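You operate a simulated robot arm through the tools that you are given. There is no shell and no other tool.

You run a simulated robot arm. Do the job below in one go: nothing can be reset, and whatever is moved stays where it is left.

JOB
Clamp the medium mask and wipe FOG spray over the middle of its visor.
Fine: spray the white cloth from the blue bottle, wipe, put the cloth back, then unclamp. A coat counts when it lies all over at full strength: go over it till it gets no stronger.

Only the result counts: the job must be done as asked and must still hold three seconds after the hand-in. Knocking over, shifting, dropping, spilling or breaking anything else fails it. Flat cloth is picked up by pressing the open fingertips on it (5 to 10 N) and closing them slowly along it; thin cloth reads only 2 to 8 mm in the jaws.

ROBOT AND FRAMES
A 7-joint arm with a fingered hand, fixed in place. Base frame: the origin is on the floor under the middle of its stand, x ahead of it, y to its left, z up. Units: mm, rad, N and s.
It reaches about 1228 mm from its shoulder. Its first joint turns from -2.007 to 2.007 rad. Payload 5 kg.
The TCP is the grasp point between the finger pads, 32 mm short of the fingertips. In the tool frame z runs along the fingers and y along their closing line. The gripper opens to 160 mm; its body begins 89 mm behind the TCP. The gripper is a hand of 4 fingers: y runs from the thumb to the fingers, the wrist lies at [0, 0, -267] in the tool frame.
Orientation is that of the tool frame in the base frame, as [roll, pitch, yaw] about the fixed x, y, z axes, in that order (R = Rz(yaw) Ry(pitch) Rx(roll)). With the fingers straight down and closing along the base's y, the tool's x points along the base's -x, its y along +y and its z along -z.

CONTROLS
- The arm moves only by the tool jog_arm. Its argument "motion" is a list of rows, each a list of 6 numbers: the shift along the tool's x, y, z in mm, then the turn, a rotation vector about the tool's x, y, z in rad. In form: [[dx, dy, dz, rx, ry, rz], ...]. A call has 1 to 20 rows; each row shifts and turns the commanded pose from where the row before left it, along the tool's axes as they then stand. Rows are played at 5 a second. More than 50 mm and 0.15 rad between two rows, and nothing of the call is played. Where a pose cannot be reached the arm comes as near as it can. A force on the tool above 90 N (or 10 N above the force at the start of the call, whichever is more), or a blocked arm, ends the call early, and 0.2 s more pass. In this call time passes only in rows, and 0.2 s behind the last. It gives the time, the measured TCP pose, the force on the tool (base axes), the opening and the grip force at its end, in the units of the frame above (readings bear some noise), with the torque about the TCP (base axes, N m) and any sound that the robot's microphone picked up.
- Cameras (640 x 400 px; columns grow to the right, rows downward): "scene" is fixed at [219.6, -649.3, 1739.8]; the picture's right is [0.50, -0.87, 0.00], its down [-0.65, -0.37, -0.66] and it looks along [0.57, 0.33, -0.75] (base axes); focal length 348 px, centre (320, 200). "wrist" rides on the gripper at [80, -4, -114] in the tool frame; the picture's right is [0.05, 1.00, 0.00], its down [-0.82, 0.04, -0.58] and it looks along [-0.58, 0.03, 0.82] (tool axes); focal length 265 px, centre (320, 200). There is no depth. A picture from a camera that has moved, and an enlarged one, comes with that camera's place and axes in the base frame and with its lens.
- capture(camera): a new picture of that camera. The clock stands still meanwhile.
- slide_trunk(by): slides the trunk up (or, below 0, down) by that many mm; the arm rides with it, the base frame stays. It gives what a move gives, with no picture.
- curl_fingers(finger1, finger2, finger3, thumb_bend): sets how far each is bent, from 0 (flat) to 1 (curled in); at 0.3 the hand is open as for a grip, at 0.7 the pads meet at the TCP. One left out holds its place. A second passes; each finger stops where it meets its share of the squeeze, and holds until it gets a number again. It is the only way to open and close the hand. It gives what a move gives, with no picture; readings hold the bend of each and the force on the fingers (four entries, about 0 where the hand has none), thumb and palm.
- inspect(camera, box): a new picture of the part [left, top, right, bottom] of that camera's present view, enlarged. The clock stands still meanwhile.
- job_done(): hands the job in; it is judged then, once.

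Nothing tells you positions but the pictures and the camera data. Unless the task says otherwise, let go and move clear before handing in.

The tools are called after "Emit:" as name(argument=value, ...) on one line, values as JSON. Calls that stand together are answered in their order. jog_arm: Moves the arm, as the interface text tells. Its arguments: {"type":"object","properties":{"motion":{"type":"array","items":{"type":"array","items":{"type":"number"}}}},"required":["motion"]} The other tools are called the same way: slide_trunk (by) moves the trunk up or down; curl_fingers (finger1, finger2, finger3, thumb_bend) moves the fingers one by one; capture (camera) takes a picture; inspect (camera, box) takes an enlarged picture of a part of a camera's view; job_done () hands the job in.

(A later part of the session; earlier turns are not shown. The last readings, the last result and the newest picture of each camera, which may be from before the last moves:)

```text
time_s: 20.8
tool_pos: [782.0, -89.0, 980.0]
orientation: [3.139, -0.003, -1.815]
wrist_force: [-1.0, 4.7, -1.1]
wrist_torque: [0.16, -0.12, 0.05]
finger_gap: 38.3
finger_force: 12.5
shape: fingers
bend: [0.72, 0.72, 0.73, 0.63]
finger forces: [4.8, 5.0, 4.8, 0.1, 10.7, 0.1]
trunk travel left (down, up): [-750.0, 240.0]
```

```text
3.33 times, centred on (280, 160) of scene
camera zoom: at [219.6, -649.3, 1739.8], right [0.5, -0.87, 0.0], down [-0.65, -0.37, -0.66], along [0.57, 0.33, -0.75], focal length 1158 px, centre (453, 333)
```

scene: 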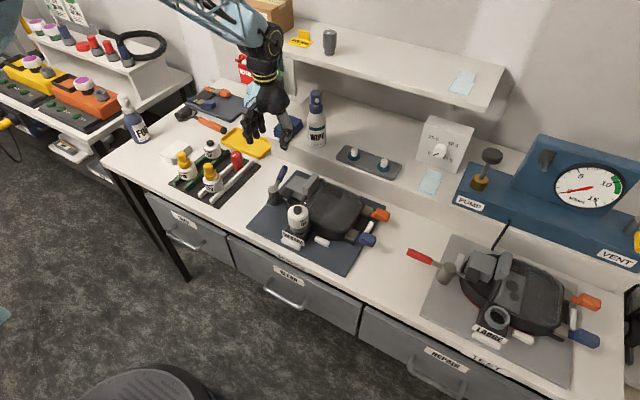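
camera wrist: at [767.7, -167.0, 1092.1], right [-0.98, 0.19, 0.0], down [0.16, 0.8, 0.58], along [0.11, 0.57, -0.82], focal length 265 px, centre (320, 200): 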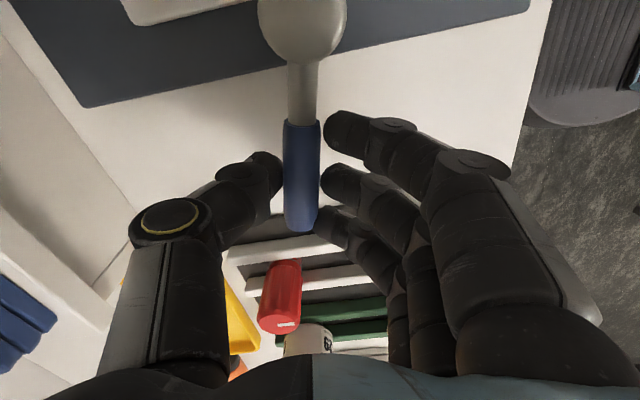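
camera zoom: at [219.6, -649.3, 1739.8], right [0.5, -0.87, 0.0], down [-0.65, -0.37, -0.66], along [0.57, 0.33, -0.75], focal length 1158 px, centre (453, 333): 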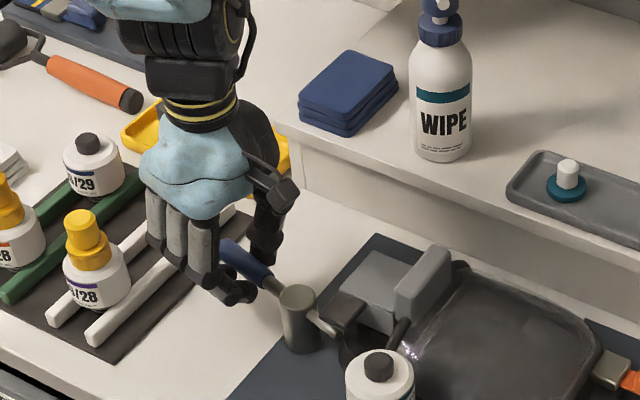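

The rod is now close to the mask's black lug. I'll continue in small steps and look for a stop or click.

Emit:
jog_arm(motion=[[0.6, 4.8, 0, 0, 0, -0.06], [0.6, 4.8, 0, 0, 0, -0.06], [0.6, 4.8, 0, 0, 0, -0.06]])

Emit:
capture(camera="wrist")

Emit:
inspect(camera="scene", box=[240, 140, 340, 220])

```text
time_s: 21.6
tool_pos: [767.2, -88.2, 981.4]
orientation: [3.141, 0.0, -1.636]
wrist_force: [-3.0, -1.4, 1.4]
wrist_torque: [0.05, -0.05, -0.02]
finger_gap: 38.1
finger_force: 12.4
shape: fingers
bend: [0.72, 0.72, 0.73, 0.63]
finger forces: [5.2, 5.7, 4.3, 0.0, 9.9, 0.0]
trunk travel left (down, up): [-750.0, 240.0]
```

```text
taken
camera wrist: at [767.1, -167.9, 1092.0], right [-1.0, 0.01, 0.0], down [0.01, 0.82, 0.58], along [0.01, 0.58, -0.82], focal length 265 px, centre (320, 200)
```

wrist: 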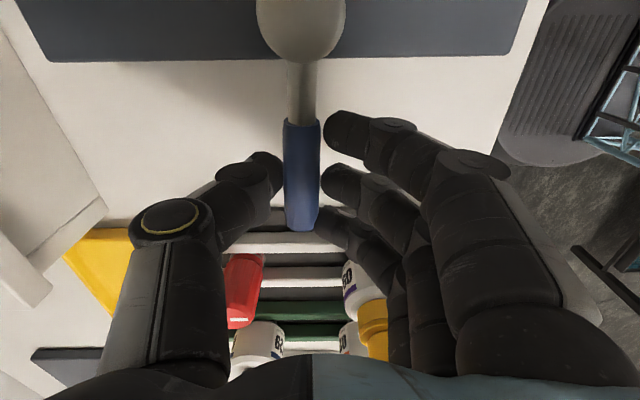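

```text
5.00 times, centred on (290, 180) of scene
camera zoom: at [219.6, -649.3, 1739.8], right [0.5, -0.87, 0.0], down [-0.65, -0.37, -0.66], along [0.57, 0.33, -0.75], focal length 1737 px, centre (470, 300)
```

zoom: 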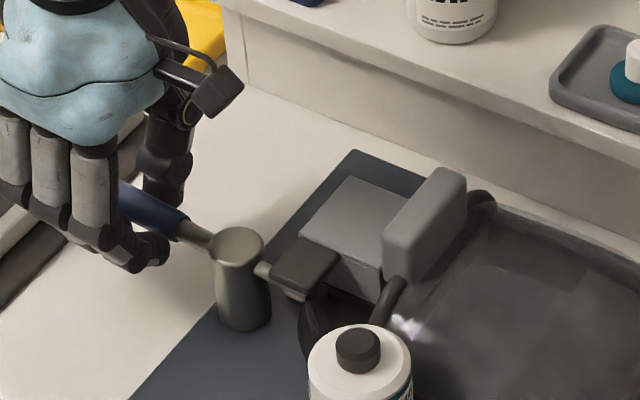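

The rod is now sliding under the lug, as on the LARGE fixture, whose lever stands at about 92°. I'll push a little further to find the stop.

Emit:
jog_arm(motion=[[0.5, 3.2, 0, 0, 0, -0.04], [0.5, 3.2, 0, 0, 0, -0.04]])

Emit:
inspect(camera="scene", box=[250, 150, 320, 210])

Emit:
inspect(camera="scene", box=[420, 230, 500, 300])

```text
time_s: 22.2
tool_pos: [762.2, -88.2, 979.1]
orientation: [3.14, 0.0, -1.555]
wrist_force: [-0.6, -3.1, -2.7]
wrist_torque: [-0.06, -0.12, -0.21]
finger_gap: 38.4
finger_force: 12.8
shape: fingers
bend: [0.72, 0.72, 0.73, 0.63]
finger forces: [5.8, 4.5, 3.0, 0.0, 12.2, 0.0]
trunk travel left (down, up): [-750.0, 240.0]
```

```text
6.67 times, centred on (285, 180) of scene
camera zoom: at [219.6, -649.3, 1739.8], right [0.5, -0.87, 0.0], down [-0.65, -0.37, -0.66], along [0.57, 0.33, -0.75], focal length 2316 px, centre (553, 333)
```

zoom: 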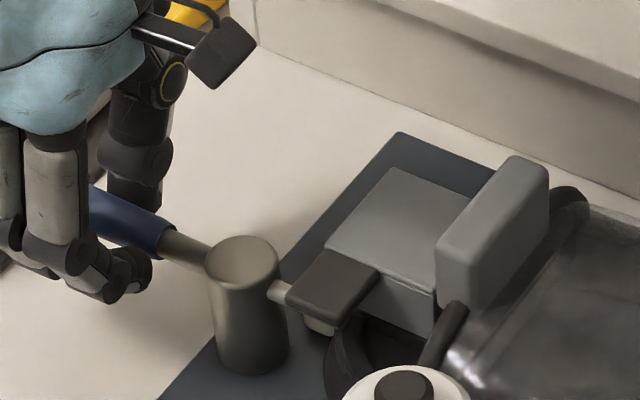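

```text
5.71 times, centred on (460, 265) of scene
camera zoom: at [219.6, -649.3, 1739.8], right [0.5, -0.87, 0.0], down [-0.65, -0.37, -0.66], along [0.57, 0.33, -0.75], focal length 1986 px, centre (-480, -171)
```

zoom: 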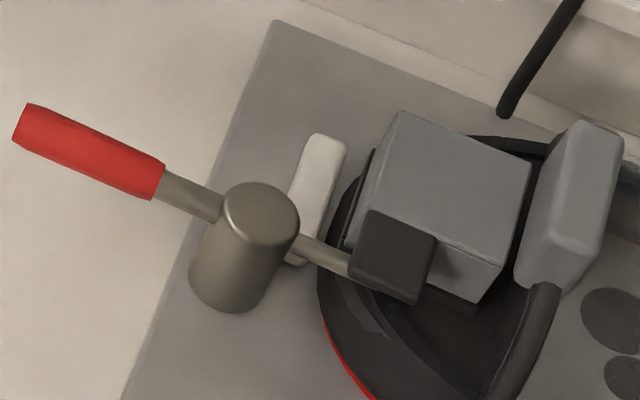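

Emit:
jog_arm(motion=[[0.5, 3.2, 0, 0, 0, -0.04], [0.5, 3.2, 0, 0, 0, -0.04]])

Emit:
inspect(camera="scene", box=[250, 150, 320, 210])

Emit:
capture(camera="wrist")

```text
time_s: 22.8
tool_pos: [756.7, -90.2, 981.2]
orientation: [-3.141, 0.001, -1.477]
wrist_force: [14.8, -5.3, 1.6]
wrist_torque: [-0.07, -0.41, -0.38]
finger_gap: 40.2
finger_force: 11.4
shape: fingers
bend: [0.73, 0.73, 0.74, 0.62]
finger forces: [2.9, 2.0, 0.1, 0.1, 17.6, 0.0]
trunk travel left (down, up): [-750.0, 240.0]
```

```text
6.67 times, centred on (285, 180) of scene
camera zoom: at [219.6, -649.3, 1739.8], right [0.5, -0.87, 0.0], down [-0.65, -0.37, -0.66], along [0.57, 0.33, -0.75], focal length 2316 px, centre (553, 333)
```

zoom: 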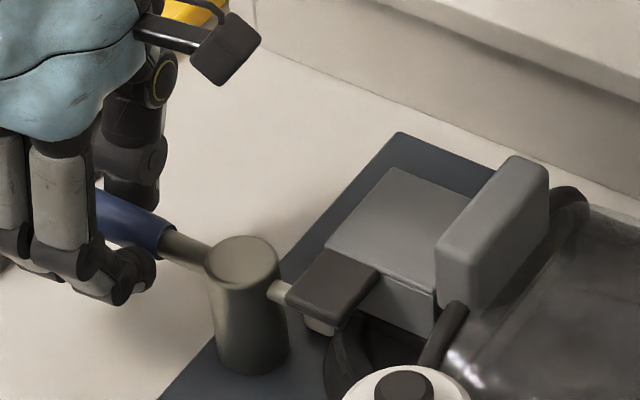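

```text
taken
camera wrist: at [770.0, -169.5, 1092.8], right [-0.99, -0.15, 0.0], down [-0.12, 0.81, 0.58], along [-0.08, 0.57, -0.82], focal length 265 px, centre (320, 200)
```

wrist: 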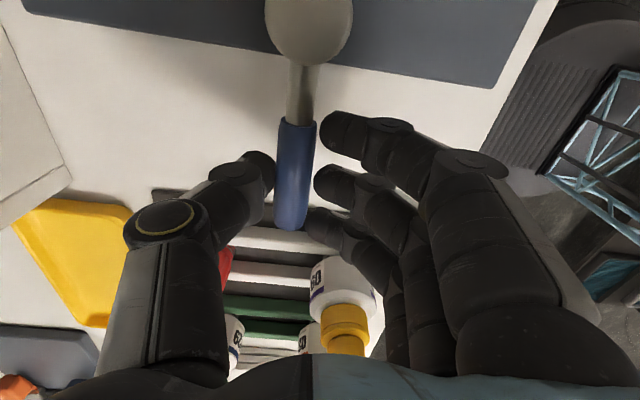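

The lever has hit its stop at about 90°, the same angle as the LARGE clamp, so I take it as clamped. I'll back off the push, let go of the handle and rise.

Emit:
jog_arm(motion=[[-0.5, -3.0, 0, 0, 0, 0.04]])

Emit:
curl_fingers(finger1=0.55, finger2=0.55, finger3=0.55, thumb_bend=0.56)

Emit:
capture(camera="wrist")

```text
time_s: 23.2
tool_pos: [758.0, -88.9, 979.8]
orientation: [3.139, 0.0, -1.516]
wrist_force: [6.4, -6.9, 3.1]
wrist_torque: [-0.02, -0.29, -0.16]
finger_gap: 39.3
finger_force: 11.0
shape: fingers
bend: [0.73, 0.73, 0.74, 0.62]
finger forces: [3.9, 3.8, 1.1, 0.0, 12.9, 0.1]
trunk travel left (down, up): [-750.0, 240.0]
```

```text
time_s: 24.2
tool_pos: [758.9, -88.3, 982.0]
orientation: [-3.141, 0.001, -1.516]
wrist_force: [0.3, -0.1, -0.1]
wrist_torque: [-0.04, 0.02, 0.05]
finger_gap: 69.6
finger_force: 0.0
shape: fingers
bend: [0.55, 0.55, 0.55, 0.56]
finger forces: [0.1, 0.0, 0.0, 0.0, 0.1, 0.0]
trunk travel left (down, up): [-750.0, 240.0]
```

```text
taken
camera wrist: at [768.4, -168.3, 1092.7], right [-0.99, -0.11, 0.0], down [-0.09, 0.81, 0.58], along [-0.06, 0.57, -0.82], focal length 265 px, centre (320, 200)
```

wrist: 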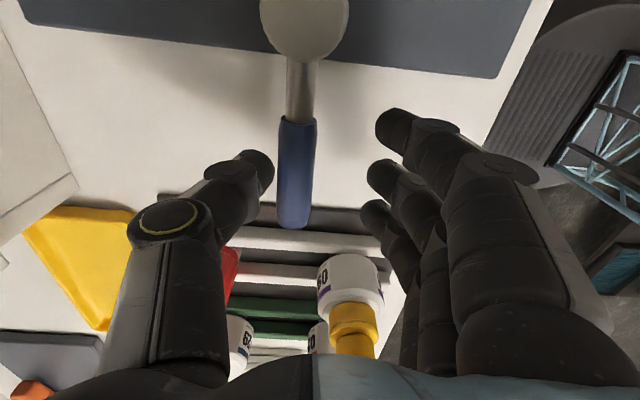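

Emit:
jog_arm(motion=[[0, 0, -25, 0, 0, 0], [0, 0, -40, 0, 0, 0], [0, 0, -45, 0, 0, 0], [0, 0, -45, 0, 0, 0], [0, 0, -45, 0, 0, 0]])

Emit:
inspect(camera="scene", box=[240, 150, 340, 220])

Emit:
capture(camera="wrist")

```text
time_s: 25.4
tool_pos: [753.9, -87.0, 1181.6]
orientation: [-3.142, 0.002, -1.516]
wrist_force: [-0.4, 0.3, 0.4]
wrist_torque: [0.0, -0.03, 0.0]
finger_gap: 69.9
finger_force: 0.0
shape: fingers
bend: [0.55, 0.55, 0.55, 0.56]
finger forces: [0.0, 0.0, 0.0, 0.1, 0.1, 0.1]
trunk travel left (down, up): [-750.0, 240.0]
```

```text
5.71 times, centred on (290, 185) of scene
camera zoom: at [219.6, -649.3, 1739.8], right [0.5, -0.87, 0.0], down [-0.65, -0.37, -0.66], along [0.57, 0.33, -0.75], focal length 1986 px, centre (491, 286)
```

zoom: 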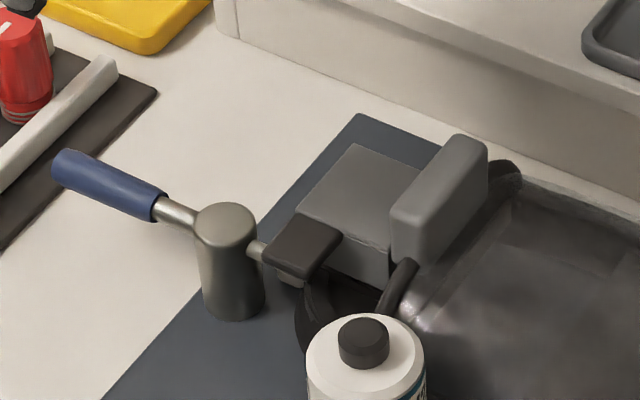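

```text
taken
camera wrist: at [764.1, -167.0, 1293.0], right [-0.99, -0.11, 0.0], down [-0.09, 0.81, 0.58], along [-0.06, 0.57, -0.82], focal length 265 px, centre (320, 200)
```

wrist: 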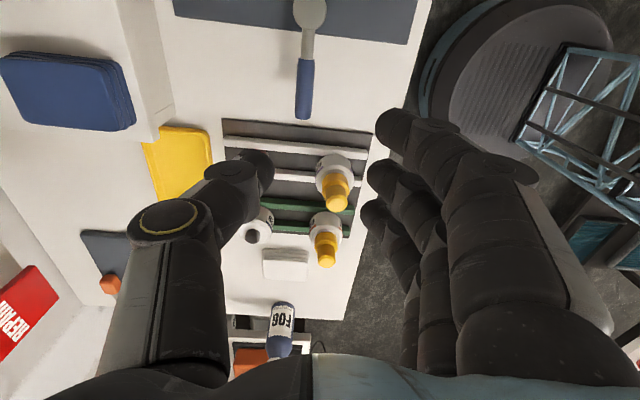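

The lever stays in the clamped position with the rod end under the lug. Now I'll turn the hand back to its default yaw, high above everything, and move over the white cloth stack.

Emit:
jog_arm(motion=[[0, 0, 0, 0, 0, 0.1478], [0, 0, 0, 0, 0, 0.1478], [0, 0, 0, 0, 0, 0.1478], [0, 0, 0, 0, 0, 0.1478], [0, 0, 0, 0, 0, 0.1478], [0, 0, 0, 0, 0, 0.1478], [0, 0, 0, 0, 0, 0.1478], [0, 0, 0, 0, 0, 0.1478], [0, 0, 0, 0, 0, 0.1478], [0, 0, 0, 0, 0, 0.1478], [0, 0, 0, 0, 0, 0.1478]])

Emit:
jog_arm(motion=[[5, 45, 5, 0, 0, 0], [5, 45, 5, 0, 0, 0], [5, 45, 5, 0, 0, 0], [5, 45, 5, 0, 0, 0], [5, 45, 5, 0, 0, 0], [5, 45, 5, 0, 0, 0], [5, 45, 5, 0, 0, 0], [5, 45, 5, 0, 0, 0]])

Emit:
capture(camera="wrist")

Emit:
capture(camera="scene")

```text
time_s: 27.8
tool_pos: [758.6, -88.8, 1181.1]
orientation: [-3.142, 0.0, 3.14]
wrist_force: [-0.1, -0.5, 0.5]
wrist_torque: [-0.04, 0.02, 0.01]
finger_gap: 69.6
finger_force: 0.1
shape: fingers
bend: [0.55, 0.55, 0.55, 0.56]
finger forces: [0.0, 0.1, 0.0, 0.0, 0.0, 0.0]
trunk travel left (down, up): [-750.0, 240.0]
```

```text
time_s: 29.6
tool_pos: [721.3, 273.0, 1140.7]
orientation: [-3.141, 0.0, 3.141]
wrist_force: [-0.5, 0.3, 0.3]
wrist_torque: [0.0, 0.01, 0.05]
finger_gap: 69.8
finger_force: 0.2
shape: fingers
bend: [0.55, 0.55, 0.55, 0.56]
finger forces: [0.0, 0.1, 0.0, 0.1, 0.0, 0.0]
trunk travel left (down, up): [-750.0, 240.0]
```

```text
taken
camera wrist: at [641.5, 269.4, 1253.4], right [-0.05, 1.0, 0.0], down [0.82, 0.04, 0.58], along [0.58, 0.03, -0.82], focal length 265 px, centre (320, 200)
```

wrist: 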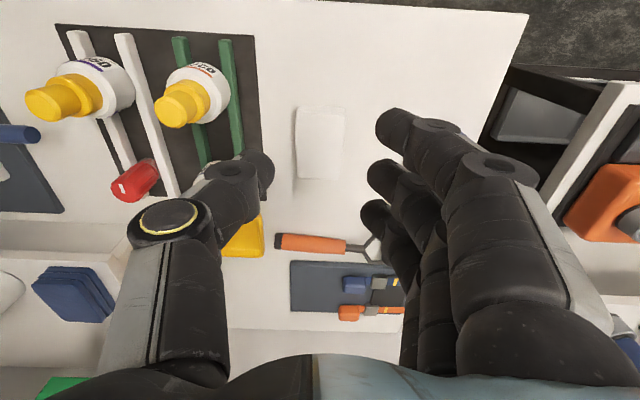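

```text
taken
```

scene: 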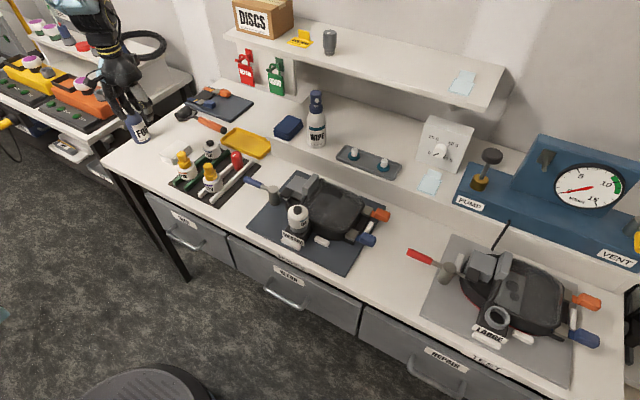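

Emit:
inspect(camera="wrist", box=[260, 80, 380, 200])

Emit:
inspect(camera="scene", box=[150, 135, 200, 175])

Emit:
inspect(camera="scene", box=[80, 60, 200, 170])

```text
3.33 times, centred on (320, 140) of wrist
camera zoom: at [641.5, 269.4, 1253.4], right [-0.05, 1.0, 0.0], down [0.82, 0.04, 0.58], along [0.58, 0.03, -0.82], focal length 885 px, centre (320, 400)
```

zoom: 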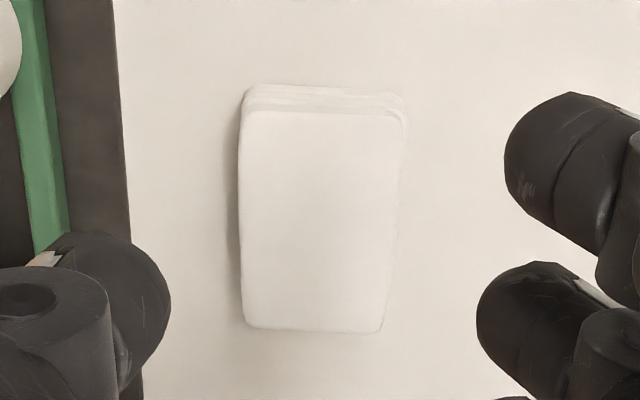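

```text
10.00 times, centred on (175, 155) of scene
camera zoom: at [219.6, -649.3, 1739.8], right [0.5, -0.87, 0.0], down [-0.65, -0.37, -0.66], along [0.57, 0.33, -0.75], focal length 3475 px, centre (1770, 650)
```

zoom: 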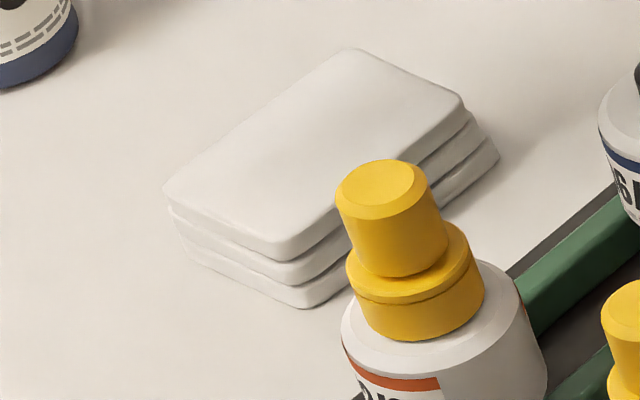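

```text
3.64 times, centred on (140, 115) of scene
camera zoom: at [219.6, -649.3, 1739.8], right [0.5, -0.87, 0.0], down [-0.65, -0.37, -0.66], along [0.57, 0.33, -0.75], focal length 1264 px, centre (974, 509)
```

zoom: 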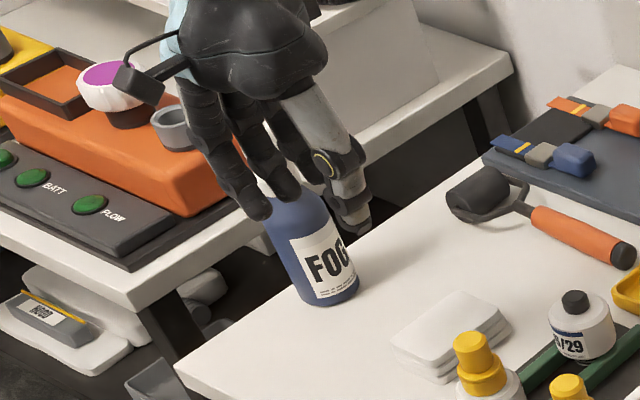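

The top of the white stack is at about (789, 276, 927) and measures about 60 × 90 mm, with the long side along x. I'll set fingers 2, 3 and the thumb to a narrow opening, leave finger 1 at 0.3, and come down above the stack.

Emit:
curl_fingers(finger1=0.3, finger2=0.62, finger3=0.62, thumb_bend=0.62)

Emit:
jog_arm(motion=[[-14, 1, 33, 0, 0, 0], [-14, 1, 33, 0, 0, 0], [-14, 1, 33, 0, 0, 0], [-14, 0, 33, 0, 0, 0]])

Emit:
capture(camera="wrist")

Emit:
inspect(camera="scene", box=[90, 70, 230, 180])

```text
time_s: 30.6
tool_pos: [720.3, 272.7, 1142.7]
orientation: [3.141, 0.0, 3.141]
wrist_force: [-0.8, 0.0, -0.1]
wrist_torque: [0.01, 0.0, -0.02]
finger_gap: 107.0
finger_force: 0.0
shape: fingers
bend: [0.3, 0.62, 0.62, 0.62]
finger forces: [0.1, 0.0, 0.1, 0.0, 0.1, 0.1]
trunk travel left (down, up): [-750.0, 240.0]
```

```text
time_s: 31.6
tool_pos: [776.6, 276.8, 1007.9]
orientation: [3.14, 0.0, 3.14]
wrist_force: [0.6, -0.7, 0.8]
wrist_torque: [-0.03, -0.01, 0.01]
finger_gap: 107.4
finger_force: 0.1
shape: fingers
bend: [0.3, 0.62, 0.62, 0.62]
finger forces: [0.0, 0.0, 0.0, 0.0, 0.0, 0.0]
trunk travel left (down, up): [-750.0, 240.0]
```

```text
taken
camera wrist: at [697.1, 272.8, 1119.8], right [-0.05, 1.0, 0.0], down [0.82, 0.04, 0.58], along [0.58, 0.03, -0.82], focal length 265 px, centre (320, 200)
```

wrist: 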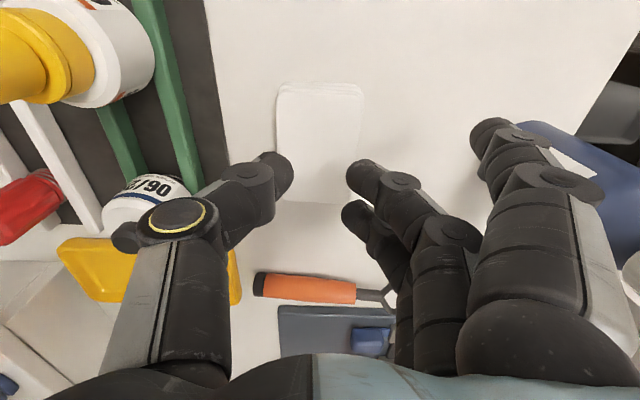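

```text
3.64 times, centred on (160, 125) of scene
camera zoom: at [219.6, -649.3, 1739.8], right [0.5, -0.87, 0.0], down [-0.65, -0.37, -0.66], along [0.57, 0.33, -0.75], focal length 1264 px, centre (902, 473)
```

zoom: 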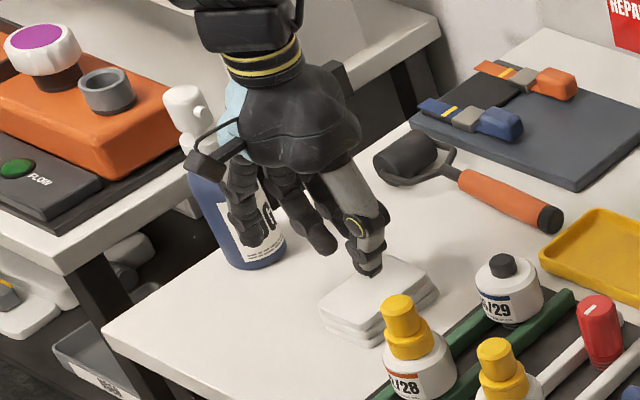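

Emit:
curl_fingers(finger2=0.64, finger3=0.64, thumb_bend=0.64)

Emit:
jog_arm(motion=[[0, 0, 10, 0, 0, 0], [0, 0, 10, 0, 0, 0], [0, 0, 6, 0, 0, 0], [0, 0, 4, 0, 0, 0]])

Emit:
capture(camera="wrist")

Emit:
inspect(camera="scene", box=[130, 100, 210, 170])

```text
time_s: 32.6
tool_pos: [775.6, 276.8, 1008.5]
orientation: [-3.142, 0.0, 3.141]
wrist_force: [0.8, -0.4, -0.4]
wrist_torque: [0.01, 0.01, 0.05]
finger_gap: 103.8
finger_force: 0.0
shape: fingers
bend: [0.3, 0.64, 0.64, 0.64]
finger forces: [0.0, 0.1, 0.0, 0.0, 0.1, 0.1]
trunk travel left (down, up): [-750.0, 240.0]
```

```text
time_s: 33.6
tool_pos: [774.1, 275.3, 978.8]
orientation: [-3.141, -0.001, 3.141]
wrist_force: [0.5, 0.0, 1.2]
wrist_torque: [-0.04, 0.02, 0.02]
finger_gap: 103.5
finger_force: 0.1
shape: fingers
bend: [0.3, 0.64, 0.64, 0.64]
finger forces: [0.1, 0.1, 0.1, 0.0, 0.0, 0.1]
trunk travel left (down, up): [-750.0, 240.0]
```

```text
taken
camera wrist: at [695.2, 271.1, 1090.5], right [-0.05, 1.0, 0.0], down [0.82, 0.04, 0.58], along [0.58, 0.03, -0.82], focal length 265 px, centre (320, 200)
```

wrist: 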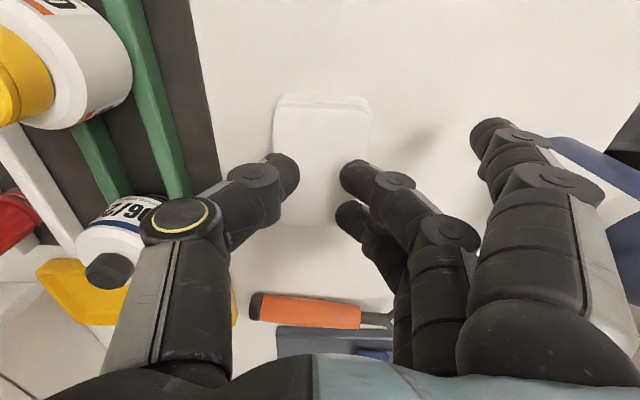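

```text
5.71 times, centred on (170, 135) of scene
camera zoom: at [219.6, -649.3, 1739.8], right [0.5, -0.87, 0.0], down [-0.65, -0.37, -0.66], along [0.57, 0.33, -0.75], focal length 1986 px, centre (1177, 571)
```

zoom: 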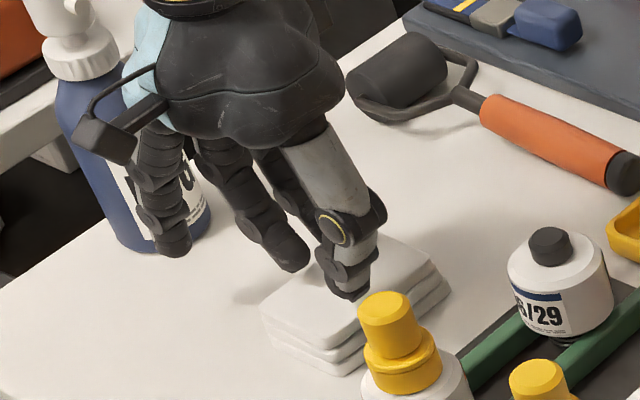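

Emit:
jog_arm(motion=[[0, 0, 3, 0, 0, 0], [0, 0, 3, 0, 0, 0]])

```text
time_s: 34.2
tool_pos: [774.4, 276.0, 972.5]
orientation: [3.141, -0.001, -3.142]
wrist_force: [-0.2, -0.9, -0.2]
wrist_torque: [0.01, 0.02, 0.0]
finger_gap: 103.3
finger_force: 0.1
shape: fingers
bend: [0.3, 0.64, 0.64, 0.64]
finger forces: [0.0, 0.1, 0.0, 0.0, 0.1, 0.0]
trunk travel left (down, up): [-750.0, 240.0]
```

Emit:
jog_arm(motion=[[0, 0, 2, 0, 0, 0], [0, 0, 2, 0, 0, 0]])

```text
time_s: 34.8
tool_pos: [774.8, 275.7, 969.6]
orientation: [-3.142, 0.0, 3.141]
wrist_force: [-0.9, -1.4, 5.0]
wrist_torque: [-0.18, 0.03, -0.05]
finger_gap: 103.2
finger_force: 2.3
shape: fingers
bend: [0.3, 0.64, 0.64, 0.64]
finger forces: [0.0, 0.1, 0.0, 0.0, 5.4, 0.1]
trunk travel left (down, up): [-750.0, 240.0]
```

The thumb touches first (5 N) while the fingers are still clear of the cloth. I'll see how far off they are.

Emit:
inspect(camera="scene", box=[140, 110, 200, 165])

Emit:
inspect(camera="wrist", box=[240, 80, 440, 240])

```text
7.27 times, centred on (170, 138) of scene
camera zoom: at [219.6, -649.3, 1739.8], right [0.5, -0.87, 0.0], down [-0.65, -0.37, -0.66], along [0.57, 0.33, -0.75], focal length 2527 px, centre (1411, 654)
```

zoom: 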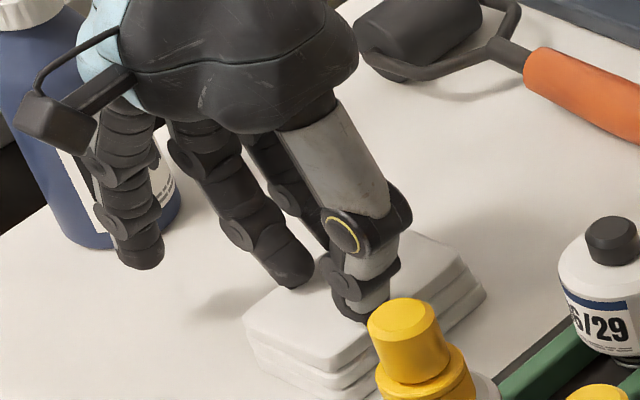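

```text
2.50 times, centred on (340, 160) of wrist
camera zoom: at [695.2, 270.8, 1081.5], right [-0.05, 1.0, 0.0], down [0.81, 0.04, 0.58], along [0.58, 0.03, -0.82], focal length 664 px, centre (270, 300)
```

zoom: 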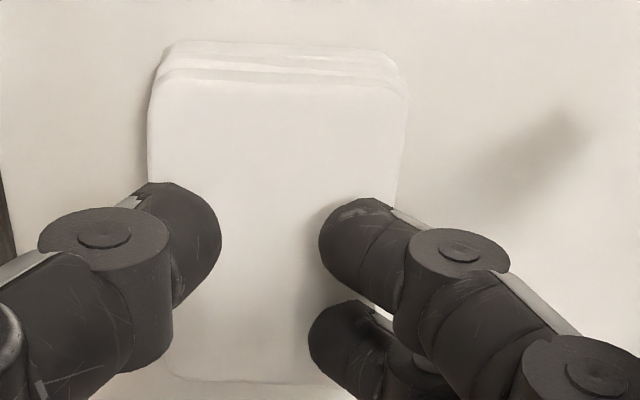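

Emit:
jog_arm(motion=[[0, 0, -4, 0, 0, 0], [0, 3, 0, 0.08, 0, 0]])

Emit:
jog_arm(motion=[[0, 0, 2, 0, 0, 0]])

```text
time_s: 35.4
tool_pos: [773.6, 279.9, 973.2]
orientation: [-3.06, 0.0, -3.141]
wrist_force: [0.2, 0.5, -0.4]
wrist_torque: [0.0, 0.02, 0.0]
finger_gap: 103.1
finger_force: 0.0
shape: fingers
bend: [0.3, 0.64, 0.64, 0.64]
finger forces: [0.0, 0.0, 0.1, 0.1, 0.0, 0.0]
trunk travel left (down, up): [-750.0, 240.0]
```

```text
time_s: 35.8
tool_pos: [773.9, 278.5, 970.9]
orientation: [-3.061, 0.0, 3.141]
wrist_force: [-0.6, -0.7, 0.1]
wrist_torque: [0.0, -0.02, 0.0]
finger_gap: 103.1
finger_force: 0.0
shape: fingers
bend: [0.3, 0.64, 0.64, 0.64]
finger forces: [0.0, 0.1, 0.0, 0.0, 0.0, 0.1]
trunk travel left (down, up): [-750.0, 240.0]
```

Emit:
jog_arm(motion=[[0, 0, 1.5, 0, 0, 0]])

Emit:
jog_arm(motion=[[0, 0, 1.5, 0, 0, 0]])

```text
time_s: 36.2
tool_pos: [773.4, 276.7, 970.7]
orientation: [-3.062, 0.001, 3.141]
wrist_force: [-1.8, 2.1, 4.5]
wrist_torque: [0.14, -0.02, 0.04]
finger_gap: 103.2
finger_force: 3.0
shape: fingers
bend: [0.3, 0.65, 0.65, 0.64]
finger forces: [0.0, 3.0, 2.7, 0.0, 0.1, 0.0]
trunk travel left (down, up): [-750.0, 240.0]
```

```text
time_s: 36.6
tool_pos: [774.1, 278.4, 969.8]
orientation: [-3.062, 0.003, -3.141]
wrist_force: [-2.5, 2.7, 15.1]
wrist_torque: [0.38, -0.13, 0.14]
finger_gap: 103.3
finger_force: 7.8
shape: fingers
bend: [0.3, 0.66, 0.66, 0.64]
finger forces: [0.0, 8.3, 7.1, 0.0, 0.1, 0.0]
trunk travel left (down, up): [-750.0, 240.0]
```

Now the fingers bear and the thumb doesn't, so half that roll is right. I'll back up slightly and correct it.

Emit:
jog_arm(motion=[[0, 0, -3, 0, 0, 0], [0, -1, 0, -0.035, 0, 0]])

Emit:
jog_arm(motion=[[0, 0, 1.5, 0, 0, 0]])

Emit:
jog_arm(motion=[[0, 0, 1, 0, 0, 0]])

```text
time_s: 37.2
tool_pos: [774.6, 276.1, 969.5]
orientation: [-3.097, -0.001, 3.14]
wrist_force: [-0.4, -0.3, 2.8]
wrist_torque: [0.01, 0.02, -0.01]
finger_gap: 103.0
finger_force: 0.3
shape: fingers
bend: [0.3, 0.64, 0.64, 0.64]
finger forces: [0.0, 0.8, 0.9, 0.0, 0.0, 0.1]
trunk travel left (down, up): [-750.0, 240.0]
```

```text
time_s: 37.6
tool_pos: [774.6, 276.7, 969.4]
orientation: [-3.096, 0.0, 3.141]
wrist_force: [-0.2, 0.2, 5.3]
wrist_torque: [0.1, -0.07, -0.01]
finger_gap: 103.1
finger_force: 2.5
shape: fingers
bend: [0.3, 0.65, 0.65, 0.64]
finger forces: [0.0, 2.8, 2.5, 0.0, 0.0, 0.1]
trunk travel left (down, up): [-750.0, 240.0]
```

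```text
time_s: 38.0
tool_pos: [774.4, 277.7, 969.8]
orientation: [-3.098, 0.001, -3.141]
wrist_force: [0.1, 1.1, 11.5]
wrist_torque: [0.22, -0.16, 0.02]
finger_gap: 103.1
finger_force: 5.9
shape: fingers
bend: [0.3, 0.65, 0.65, 0.64]
finger forces: [0.1, 6.5, 5.4, 0.1, 0.0, 0.0]
trunk travel left (down, up): [-750.0, 240.0]
```

Emit:
jog_arm(motion=[[0, 0, -1.5, 0, 0, 0], [0, -1, 0, -0.025, 0, 0]])

Emit:
jog_arm(motion=[[0, 0, 0.7, 0, 0, 0]])

```text
time_s: 38.6
tool_pos: [774.2, 275.2, 968.7]
orientation: [-3.123, -0.001, 3.14]
wrist_force: [1.7, 0.0, 6.1]
wrist_torque: [0.05, -0.14, -0.01]
finger_gap: 103.0
finger_force: 4.0
shape: fingers
bend: [0.3, 0.65, 0.65, 0.64]
finger forces: [0.0, 2.8, 2.5, 0.0, 1.4, 0.0]
trunk travel left (down, up): [-750.0, 240.0]
```

```text
time_s: 39.0
tool_pos: [774.2, 276.6, 968.9]
orientation: [-3.121, 0.0, 3.141]
wrist_force: [-0.2, -0.8, 8.4]
wrist_torque: [0.01, -0.12, 0.0]
finger_gap: 103.2
finger_force: 4.1
shape: fingers
bend: [0.3, 0.65, 0.65, 0.64]
finger forces: [0.1, 3.1, 2.5, 0.1, 2.6, 0.0]
trunk travel left (down, up): [-750.0, 240.0]
```

Pressing is balanced at about 8 N in total. Now I'll close slowly along the cloth.

Emit:
curl_fingers(finger2=0.655, finger3=0.655, thumb_bend=0.655)

Emit:
curl_fingers(finger2=0.67, finger3=0.67, thumb_bend=0.67)

```text
time_s: 40.0
tool_pos: [774.5, 276.1, 969.7]
orientation: [-3.121, 0.001, 3.141]
wrist_force: [-0.2, 1.6, 6.7]
wrist_torque: [0.15, -0.05, 0.03]
finger_gap: 101.7
finger_force: 2.9
shape: fingers
bend: [0.3, 0.65, 0.65, 0.65]
finger forces: [0.0, 2.9, 2.8, 0.1, 0.0, 0.0]
trunk travel left (down, up): [-750.0, 240.0]
```

```text
time_s: 41.0
tool_pos: [775.4, 275.3, 968.1]
orientation: [-3.12, -0.001, -3.141]
wrist_force: [-1.4, -0.1, 0.5]
wrist_torque: [-0.03, 0.02, -0.01]
finger_gap: 97.9
finger_force: 0.1
shape: fingers
bend: [0.3, 0.67, 0.67, 0.67]
finger forces: [0.0, 0.0, 0.0, 0.0, 0.0, 0.0]
trunk travel left (down, up): [-750.0, 240.0]
```

Closing lifts the tips off, so I need to lower the hand as they close. I'll reopen to 0.62 and do it again in small coordinated steps.

Emit:
jog_arm(motion=[[0, 0, -3, 0, 0, 0]])

Emit:
curl_fingers(finger2=0.62, finger3=0.62, thumb_bend=0.62)

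Emit:
jog_arm(motion=[[0, 0, 1.5, 0, 0, 0]])

Emit:
jog_arm(motion=[[0, 0, 1, 0, 0, 0]])

```text
time_s: 41.4
tool_pos: [774.3, 276.6, 972.3]
orientation: [-3.12, 0.0, 3.142]
wrist_force: [-0.5, -0.2, 0.1]
wrist_torque: [0.01, -0.02, 0.0]
finger_gap: 98.0
finger_force: 0.1
shape: fingers
bend: [0.3, 0.67, 0.67, 0.67]
finger forces: [0.0, 0.0, 0.0, 0.0, 0.0, 0.0]
trunk travel left (down, up): [-750.0, 240.0]
```

```text
time_s: 42.4
tool_pos: [774.9, 275.5, 972.1]
orientation: [-3.12, -0.001, 3.14]
wrist_force: [-0.4, -0.3, -0.1]
wrist_torque: [0.0, -0.02, 0.01]
finger_gap: 106.3
finger_force: 0.0
shape: fingers
bend: [0.3, 0.62, 0.62, 0.62]
finger forces: [0.0, 0.1, 0.0, 0.1, 0.0, 0.0]
trunk travel left (down, up): [-750.0, 240.0]
```

```text
time_s: 42.8
tool_pos: [773.9, 276.4, 970.5]
orientation: [-3.12, -0.003, -3.141]
wrist_force: [0.2, 0.4, -1.1]
wrist_torque: [0.0, 0.01, -0.01]
finger_gap: 106.2
finger_force: 0.4
shape: fingers
bend: [0.3, 0.62, 0.62, 0.62]
finger forces: [0.1, 0.2, 0.1, 0.0, 0.1, 0.0]
trunk travel left (down, up): [-750.0, 240.0]
```

```text
time_s: 43.2
tool_pos: [773.8, 275.3, 970.9]
orientation: [-3.122, 0.002, 3.141]
wrist_force: [-0.2, 0.9, 5.6]
wrist_torque: [0.18, -0.1, -0.02]
finger_gap: 106.5
finger_force: 3.2
shape: fingers
bend: [0.3, 0.62, 0.62, 0.62]
finger forces: [0.0, 3.4, 2.9, 0.0, 0.1, 0.1]
trunk travel left (down, up): [-750.0, 240.0]
```

Emit:
jog_arm(motion=[[0, -0.5, 0, -0.025, 0, 0]])

Emit:
jog_arm(motion=[[0, 0, 0.6, 0, 0, 0]])

```text
time_s: 43.6
tool_pos: [775.0, 273.8, 969.9]
orientation: [3.136, 0.0, 3.139]
wrist_force: [1.2, -0.3, 8.8]
wrist_torque: [-0.32, -0.08, 0.02]
finger_gap: 105.6
finger_force: 4.9
shape: fingers
bend: [0.3, 0.62, 0.62, 0.62]
finger forces: [0.0, 0.1, 0.0, 0.0, 9.2, 0.1]
trunk travel left (down, up): [-750.0, 240.0]
```

```text
time_s: 44.0
tool_pos: [774.2, 274.1, 970.0]
orientation: [3.137, -0.001, -3.141]
wrist_force: [-0.1, -1.1, 12.6]
wrist_torque: [-0.46, -0.03, -0.03]
finger_gap: 105.9
finger_force: 6.5
shape: fingers
bend: [0.3, 0.62, 0.62, 0.63]
finger forces: [0.1, 0.0, 0.0, 0.1, 13.2, 0.1]
trunk travel left (down, up): [-750.0, 240.0]
```

Emit:
jog_arm(motion=[[0, 0.3, -0.4, 0.014, 0, 0]])

```text
time_s: 44.4
tool_pos: [775.2, 274.6, 969.3]
orientation: [-3.134, 0.001, 3.141]
wrist_force: [1.1, 0.5, 8.5]
wrist_torque: [0.11, -0.12, 0.04]
finger_gap: 106.0
finger_force: 5.0
shape: fingers
bend: [0.3, 0.62, 0.62, 0.62]
finger forces: [0.1, 3.0, 2.4, 0.1, 3.8, 0.1]
trunk travel left (down, up): [-750.0, 240.0]
```

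Balanced again (3.0, 2.4 and 3.8 N). I'll close in steps of 0.01, following down.

Emit:
curl_fingers(finger2=0.63, finger3=0.63, thumb_bend=0.63)

Emit:
jog_arm(motion=[[0, 0, 0.4, 0, 0, 0]])

Emit:
curl_fingers(finger2=0.64, finger3=0.64, thumb_bend=0.64)

Emit:
jog_arm(motion=[[0, 0, 0.4, 0, 0, 0]])

```text
time_s: 45.4
tool_pos: [774.0, 273.6, 968.9]
orientation: [-3.133, -0.001, 3.141]
wrist_force: [0.2, 0.7, 6.8]
wrist_torque: [0.03, -0.05, 0.03]
finger_gap: 105.8
finger_force: 3.6
shape: fingers
bend: [0.3, 0.63, 0.63, 0.63]
finger forces: [0.0, 2.2, 1.6, 0.0, 3.4, 0.0]
trunk travel left (down, up): [-750.0, 240.0]
```

```text
time_s: 45.8
tool_pos: [775.0, 274.0, 971.0]
orientation: [-3.131, 0.0, 3.141]
wrist_force: [1.5, -0.8, 8.4]
wrist_torque: [-0.05, -0.07, 0.05]
finger_gap: 105.5
finger_force: 4.2
shape: fingers
bend: [0.3, 0.63, 0.63, 0.63]
finger forces: [0.0, 2.3, 1.6, 0.0, 4.7, 0.0]
trunk travel left (down, up): [-750.0, 240.0]
```

```text
time_s: 46.8
tool_pos: [773.3, 274.4, 970.0]
orientation: [-3.133, 0.0, -3.141]
wrist_force: [-0.3, -1.7, 5.6]
wrist_torque: [-0.25, 0.02, -0.02]
finger_gap: 104.4
finger_force: 2.6
shape: fingers
bend: [0.3, 0.64, 0.64, 0.64]
finger forces: [0.0, 0.1, 0.3, 0.0, 4.9, 0.1]
trunk travel left (down, up): [-750.0, 240.0]
```

```text
time_s: 47.2
tool_pos: [774.2, 273.8, 969.8]
orientation: [-3.133, 0.0, -3.141]
wrist_force: [-2.2, -2.4, 6.8]
wrist_torque: [-0.29, 0.05, -0.05]
finger_gap: 104.5
finger_force: 3.6
shape: fingers
bend: [0.3, 0.64, 0.64, 0.64]
finger forces: [0.0, 0.2, 0.2, 0.1, 7.5, 0.0]
trunk travel left (down, up): [-750.0, 240.0]
```

Emit:
inspect(camera="wrist", box=[240, 80, 440, 240])

Emit:
jog_arm(motion=[[0, 0.3, 0.2, 0.012, 0, 0]])

```text
2.50 times, centred on (340, 160) of wrist
camera zoom: at [695.0, 271.9, 1081.5], right [-0.05, 1.0, -0.01], down [0.82, 0.05, 0.58], along [0.58, 0.02, -0.82], focal length 664 px, centre (270, 300)
```

zoom: 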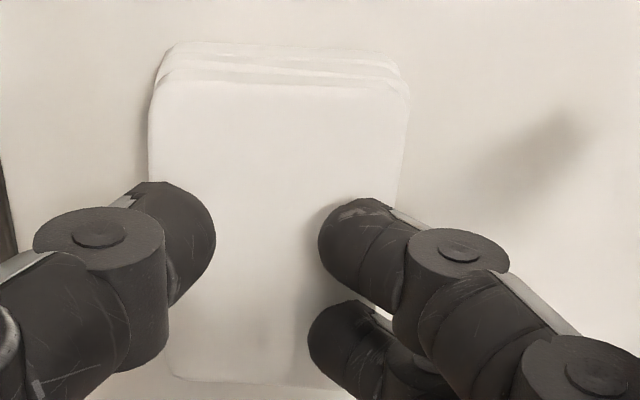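

```text
time_s: 47.6
tool_pos: [772.6, 275.8, 969.2]
orientation: [-3.12, 0.003, -3.141]
wrist_force: [-0.7, 0.1, 9.1]
wrist_torque: [0.12, -0.01, 0.03]
finger_gap: 104.3
finger_force: 4.1
shape: fingers
bend: [0.3, 0.64, 0.64, 0.64]
finger forces: [0.0, 3.2, 3.0, 0.1, 1.7, 0.0]
trunk travel left (down, up): [-750.0, 240.0]
```

Emit:
curl_fingers(finger2=0.65, finger3=0.65, thumb_bend=0.648)

Emit:
jog_arm(motion=[[0, 0, 0.5, 0, 0, 0]])

Emit:
curl_fingers(finger2=0.66, finger3=0.66, thumb_bend=0.656)

Emit:
jog_arm(motion=[[0, 0, 0.5, 0, 0, 0]])

```text
time_s: 48.6
tool_pos: [773.7, 274.9, 968.7]
orientation: [-3.12, 0.001, -3.141]
wrist_force: [0.4, -0.1, 8.3]
wrist_torque: [-0.06, -0.04, 0.05]
finger_gap: 103.7
finger_force: 4.8
shape: fingers
bend: [0.3, 0.65, 0.65, 0.64]
finger forces: [0.0, 2.3, 1.6, 0.0, 5.1, 0.1]
trunk travel left (down, up): [-750.0, 240.0]
```

```text
time_s: 49.0
tool_pos: [774.2, 274.6, 969.3]
orientation: [-3.12, 0.002, 3.142]
wrist_force: [0.3, 0.4, 13.8]
wrist_torque: [-0.19, -0.08, 0.04]
finger_gap: 103.8
finger_force: 7.2
shape: fingers
bend: [0.3, 0.65, 0.65, 0.64]
finger forces: [0.1, 3.0, 1.8, 0.1, 9.1, 0.0]
trunk travel left (down, up): [-750.0, 240.0]
```

```text
time_s: 50.0
tool_pos: [773.9, 273.6, 968.8]
orientation: [-3.121, 0.001, 3.142]
wrist_force: [1.7, -4.6, 13.6]
wrist_torque: [-0.51, -0.05, 0.05]
finger_gap: 103.8
finger_force: 6.5
shape: fingers
bend: [0.3, 0.66, 0.66, 0.65]
finger forces: [0.0, 0.0, 0.0, 0.1, 13.5, 0.0]
trunk travel left (down, up): [-750.0, 240.0]
```

```text
time_s: 50.4
tool_pos: [773.2, 273.6, 968.8]
orientation: [-3.12, 0.001, 3.14]
wrist_force: [2.1, -3.8, 15.5]
wrist_torque: [-0.57, -0.06, 0.08]
finger_gap: 103.0
finger_force: 7.3
shape: fingers
bend: [0.3, 0.66, 0.66, 0.65]
finger forces: [0.0, 0.2, 0.3, 0.1, 15.0, 0.0]
trunk travel left (down, up): [-750.0, 240.0]
```

Emit:
jog_arm(motion=[[0, 0.5, -0.5, 0.016, 0, 0]])

Emit:
inspect(camera="wrist", box=[240, 80, 440, 240])

```text
time_s: 50.8
tool_pos: [773.5, 276.2, 968.3]
orientation: [-3.104, 0.001, -3.14]
wrist_force: [2.7, -0.3, 12.3]
wrist_torque: [-0.12, -0.17, 0.02]
finger_gap: 103.1
finger_force: 6.6
shape: fingers
bend: [0.3, 0.66, 0.66, 0.65]
finger forces: [0.1, 3.0, 2.9, 0.0, 6.6, 0.0]
trunk travel left (down, up): [-750.0, 240.0]
```

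```text
2.50 times, centred on (340, 160) of wrist
camera zoom: at [694.4, 276.5, 1080.1], right [-0.05, 1.0, -0.04], down [0.81, 0.06, 0.58], along [0.58, 0.0, -0.82], focal length 664 px, centre (270, 300)
```

zoom: 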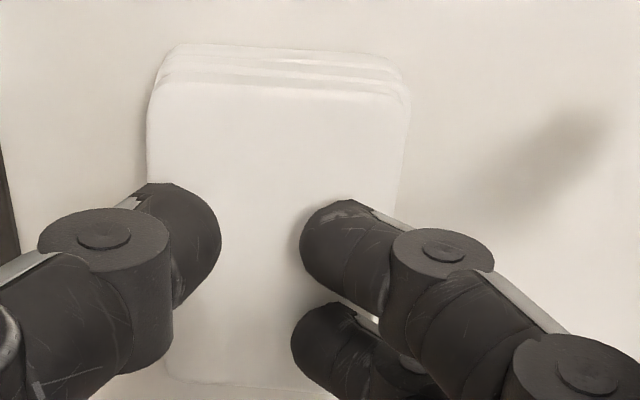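

Emit:
curl_fingers(finger2=0.672, finger3=0.672, thumb_bend=0.665)

Emit:
jog_arm(motion=[[0, 0.2, 0.3, 0.008, 0, 0]])

Emit:
curl_fingers(finger2=0.682, finger3=0.682, thumb_bend=0.673)

Emit:
jog_arm(motion=[[0, 0.2, 0.3, 0.008, 0, 0]])

```text
time_s: 51.8
tool_pos: [774.1, 275.3, 966.5]
orientation: [-3.104, -0.001, 3.14]
wrist_force: [-1.1, 0.1, 6.1]
wrist_torque: [0.02, -0.03, 0.01]
finger_gap: 100.2
finger_force: 3.3
shape: fingers
bend: [0.3, 0.67, 0.67, 0.66]
finger forces: [0.1, 1.7, 1.7, 0.0, 2.3, 0.0]
trunk travel left (down, up): [-750.0, 240.0]
```

```text
time_s: 52.2
tool_pos: [773.6, 276.5, 967.7]
orientation: [-3.097, -0.002, -3.141]
wrist_force: [0.0, 1.1, 3.9]
wrist_torque: [0.04, 0.0, 0.03]
finger_gap: 99.7
finger_force: 2.2
shape: fingers
bend: [0.3, 0.67, 0.67, 0.66]
finger forces: [0.0, 1.8, 1.8, 0.0, 0.0, 0.0]
trunk travel left (down, up): [-750.0, 240.0]
```

```text
time_s: 53.2
tool_pos: [775.6, 275.4, 967.5]
orientation: [-3.095, 0.0, 3.141]
wrist_force: [-0.2, 0.0, 0.0]
wrist_torque: [0.01, -0.01, 0.01]
finger_gap: 97.9
finger_force: 0.0
shape: fingers
bend: [0.3, 0.68, 0.68, 0.67]
finger forces: [0.0, 0.1, 0.0, 0.0, 0.0, 0.0]
trunk travel left (down, up): [-750.0, 240.0]
```

```text
time_s: 53.6
tool_pos: [773.4, 277.1, 968.1]
orientation: [-3.088, 0.0, 3.141]
wrist_force: [0.3, -0.2, 1.0]
wrist_torque: [0.0, -0.03, 0.04]
finger_gap: 98.1
finger_force: 0.0
shape: fingers
bend: [0.3, 0.68, 0.68, 0.67]
finger forces: [0.0, 0.2, 0.1, 0.1, 0.0, 0.0]
trunk travel left (down, up): [-750.0, 240.0]
```

Emit:
jog_arm(motion=[[0, 0, 1.0, 0, 0, 0]])

Emit:
inspect(camera="wrist", box=[240, 80, 440, 240])

Emit:
inspect(camera="scene", box=[140, 110, 200, 165])

```text
time_s: 54.0
tool_pos: [772.8, 276.0, 967.1]
orientation: [-3.089, 0.002, 3.142]
wrist_force: [1.3, 0.4, 3.5]
wrist_torque: [0.07, -0.1, 0.0]
finger_gap: 97.9
finger_force: 2.0
shape: fingers
bend: [0.3, 0.68, 0.68, 0.67]
finger forces: [0.1, 2.5, 2.2, 0.0, 0.0, 0.0]
trunk travel left (down, up): [-750.0, 240.0]
```

```text
2.50 times, centred on (340, 160) of wrist
camera zoom: at [695.0, 278.6, 1078.9], right [-0.05, 1.0, -0.05], down [0.81, 0.07, 0.57], along [0.58, -0.01, -0.82], focal length 664 px, centre (270, 300)
```

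zoom: 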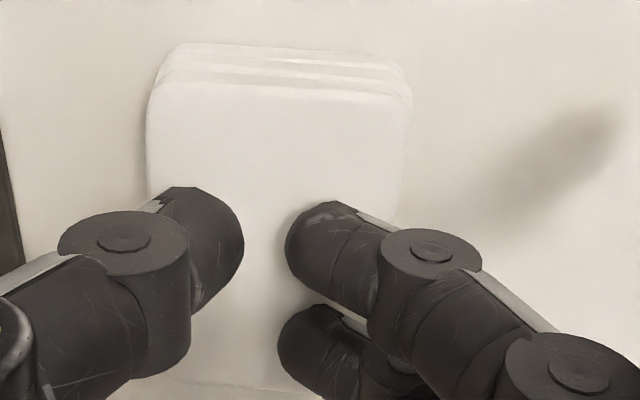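

```text
7.27 times, centred on (170, 138) of scene
camera zoom: at [219.6, -649.3, 1739.8], right [0.5, -0.87, 0.0], down [-0.65, -0.37, -0.66], along [0.57, 0.33, -0.75], focal length 2527 px, centre (1411, 654)
```

zoom: 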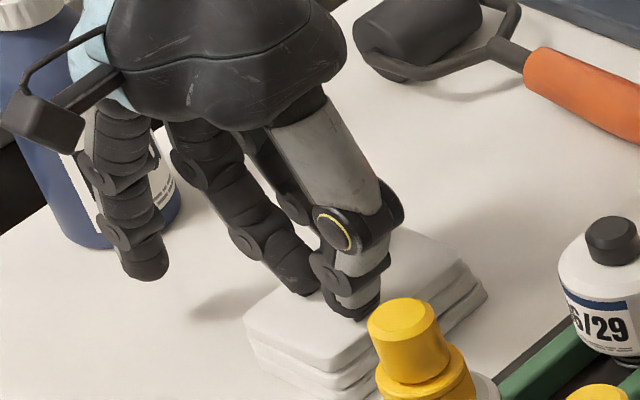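

Emit:
jog_arm(motion=[[0, -0.3, 0.3, -0.014, 0, 0]])

Emit:
jog_arm(motion=[[0, 0, 0.5, 0, 0, 0]])

```text
time_s: 54.4
tool_pos: [774.4, 276.1, 966.4]
orientation: [-3.1, 0.0, -3.142]
wrist_force: [1.6, -0.4, 6.7]
wrist_torque: [-0.09, -0.09, 0.03]
finger_gap: 97.9
finger_force: 3.6
shape: fingers
bend: [0.3, 0.68, 0.68, 0.67]
finger forces: [0.1, 1.3, 1.2, 0.0, 4.7, 0.1]
trunk travel left (down, up): [-750.0, 240.0]
```

```text
time_s: 54.8
tool_pos: [773.5, 275.7, 966.7]
orientation: [-3.103, 0.003, -3.142]
wrist_force: [0.9, -1.6, 13.6]
wrist_torque: [-0.16, -0.05, 0.03]
finger_gap: 97.6
finger_force: 6.7
shape: fingers
bend: [0.3, 0.68, 0.68, 0.67]
finger forces: [0.0, 2.6, 2.0, 0.0, 8.7, 0.1]
trunk travel left (down, up): [-750.0, 240.0]
```

Emit:
curl_fingers(finger2=0.692, finger3=0.692, thumb_bend=0.683)

Emit:
jog_arm(motion=[[0, 0.1, 0.5, 0.004, 0, 0]])

Emit:
curl_fingers(finger2=0.702, finger3=0.702, thumb_bend=0.693)

Emit:
jog_arm(motion=[[0, 0.1, 0.5, 0.004, 0, 0]])

```text
time_s: 55.8
tool_pos: [775.4, 275.7, 966.1]
orientation: [-3.102, 0.001, 3.141]
wrist_force: [2.5, -3.6, 14.8]
wrist_torque: [-0.34, -0.09, 0.0]
finger_gap: 97.2
finger_force: 7.4
shape: fingers
bend: [0.3, 0.69, 0.69, 0.68]
finger forces: [0.0, 1.2, 1.0, 0.1, 12.2, 0.0]
trunk travel left (down, up): [-750.0, 240.0]
```

```text
time_s: 56.2
tool_pos: [774.2, 275.3, 966.6]
orientation: [-3.098, 0.003, 3.141]
wrist_force: [1.0, -2.7, 18.2]
wrist_torque: [-0.38, -0.08, 0.0]
finger_gap: 97.3
finger_force: 8.7
shape: fingers
bend: [0.3, 0.69, 0.69, 0.68]
finger forces: [0.1, 2.1, 1.6, 0.1, 14.3, 0.1]
trunk travel left (down, up): [-750.0, 240.0]
```

```text
time_s: 57.2
tool_pos: [774.0, 274.6, 966.8]
orientation: [-3.099, 0.0, -3.14]
wrist_force: [2.3, -5.6, 14.7]
wrist_torque: [-0.53, -0.04, 0.04]
finger_gap: 96.5
finger_force: 7.6
shape: fingers
bend: [0.3, 0.7, 0.7, 0.69]
finger forces: [0.1, 0.0, 0.1, 0.0, 15.4, 0.0]
trunk travel left (down, up): [-750.0, 240.0]
```

```text
time_s: 57.6
tool_pos: [775.6, 275.1, 965.6]
orientation: [-3.094, 0.0, 3.141]
wrist_force: [0.9, -6.3, 18.4]
wrist_torque: [-0.6, 0.02, -0.03]
finger_gap: 96.9
finger_force: 9.3
shape: fingers
bend: [0.3, 0.7, 0.7, 0.69]
finger forces: [0.0, 0.2, 0.3, 0.0, 18.0, 0.1]
trunk travel left (down, up): [-750.0, 240.0]
```

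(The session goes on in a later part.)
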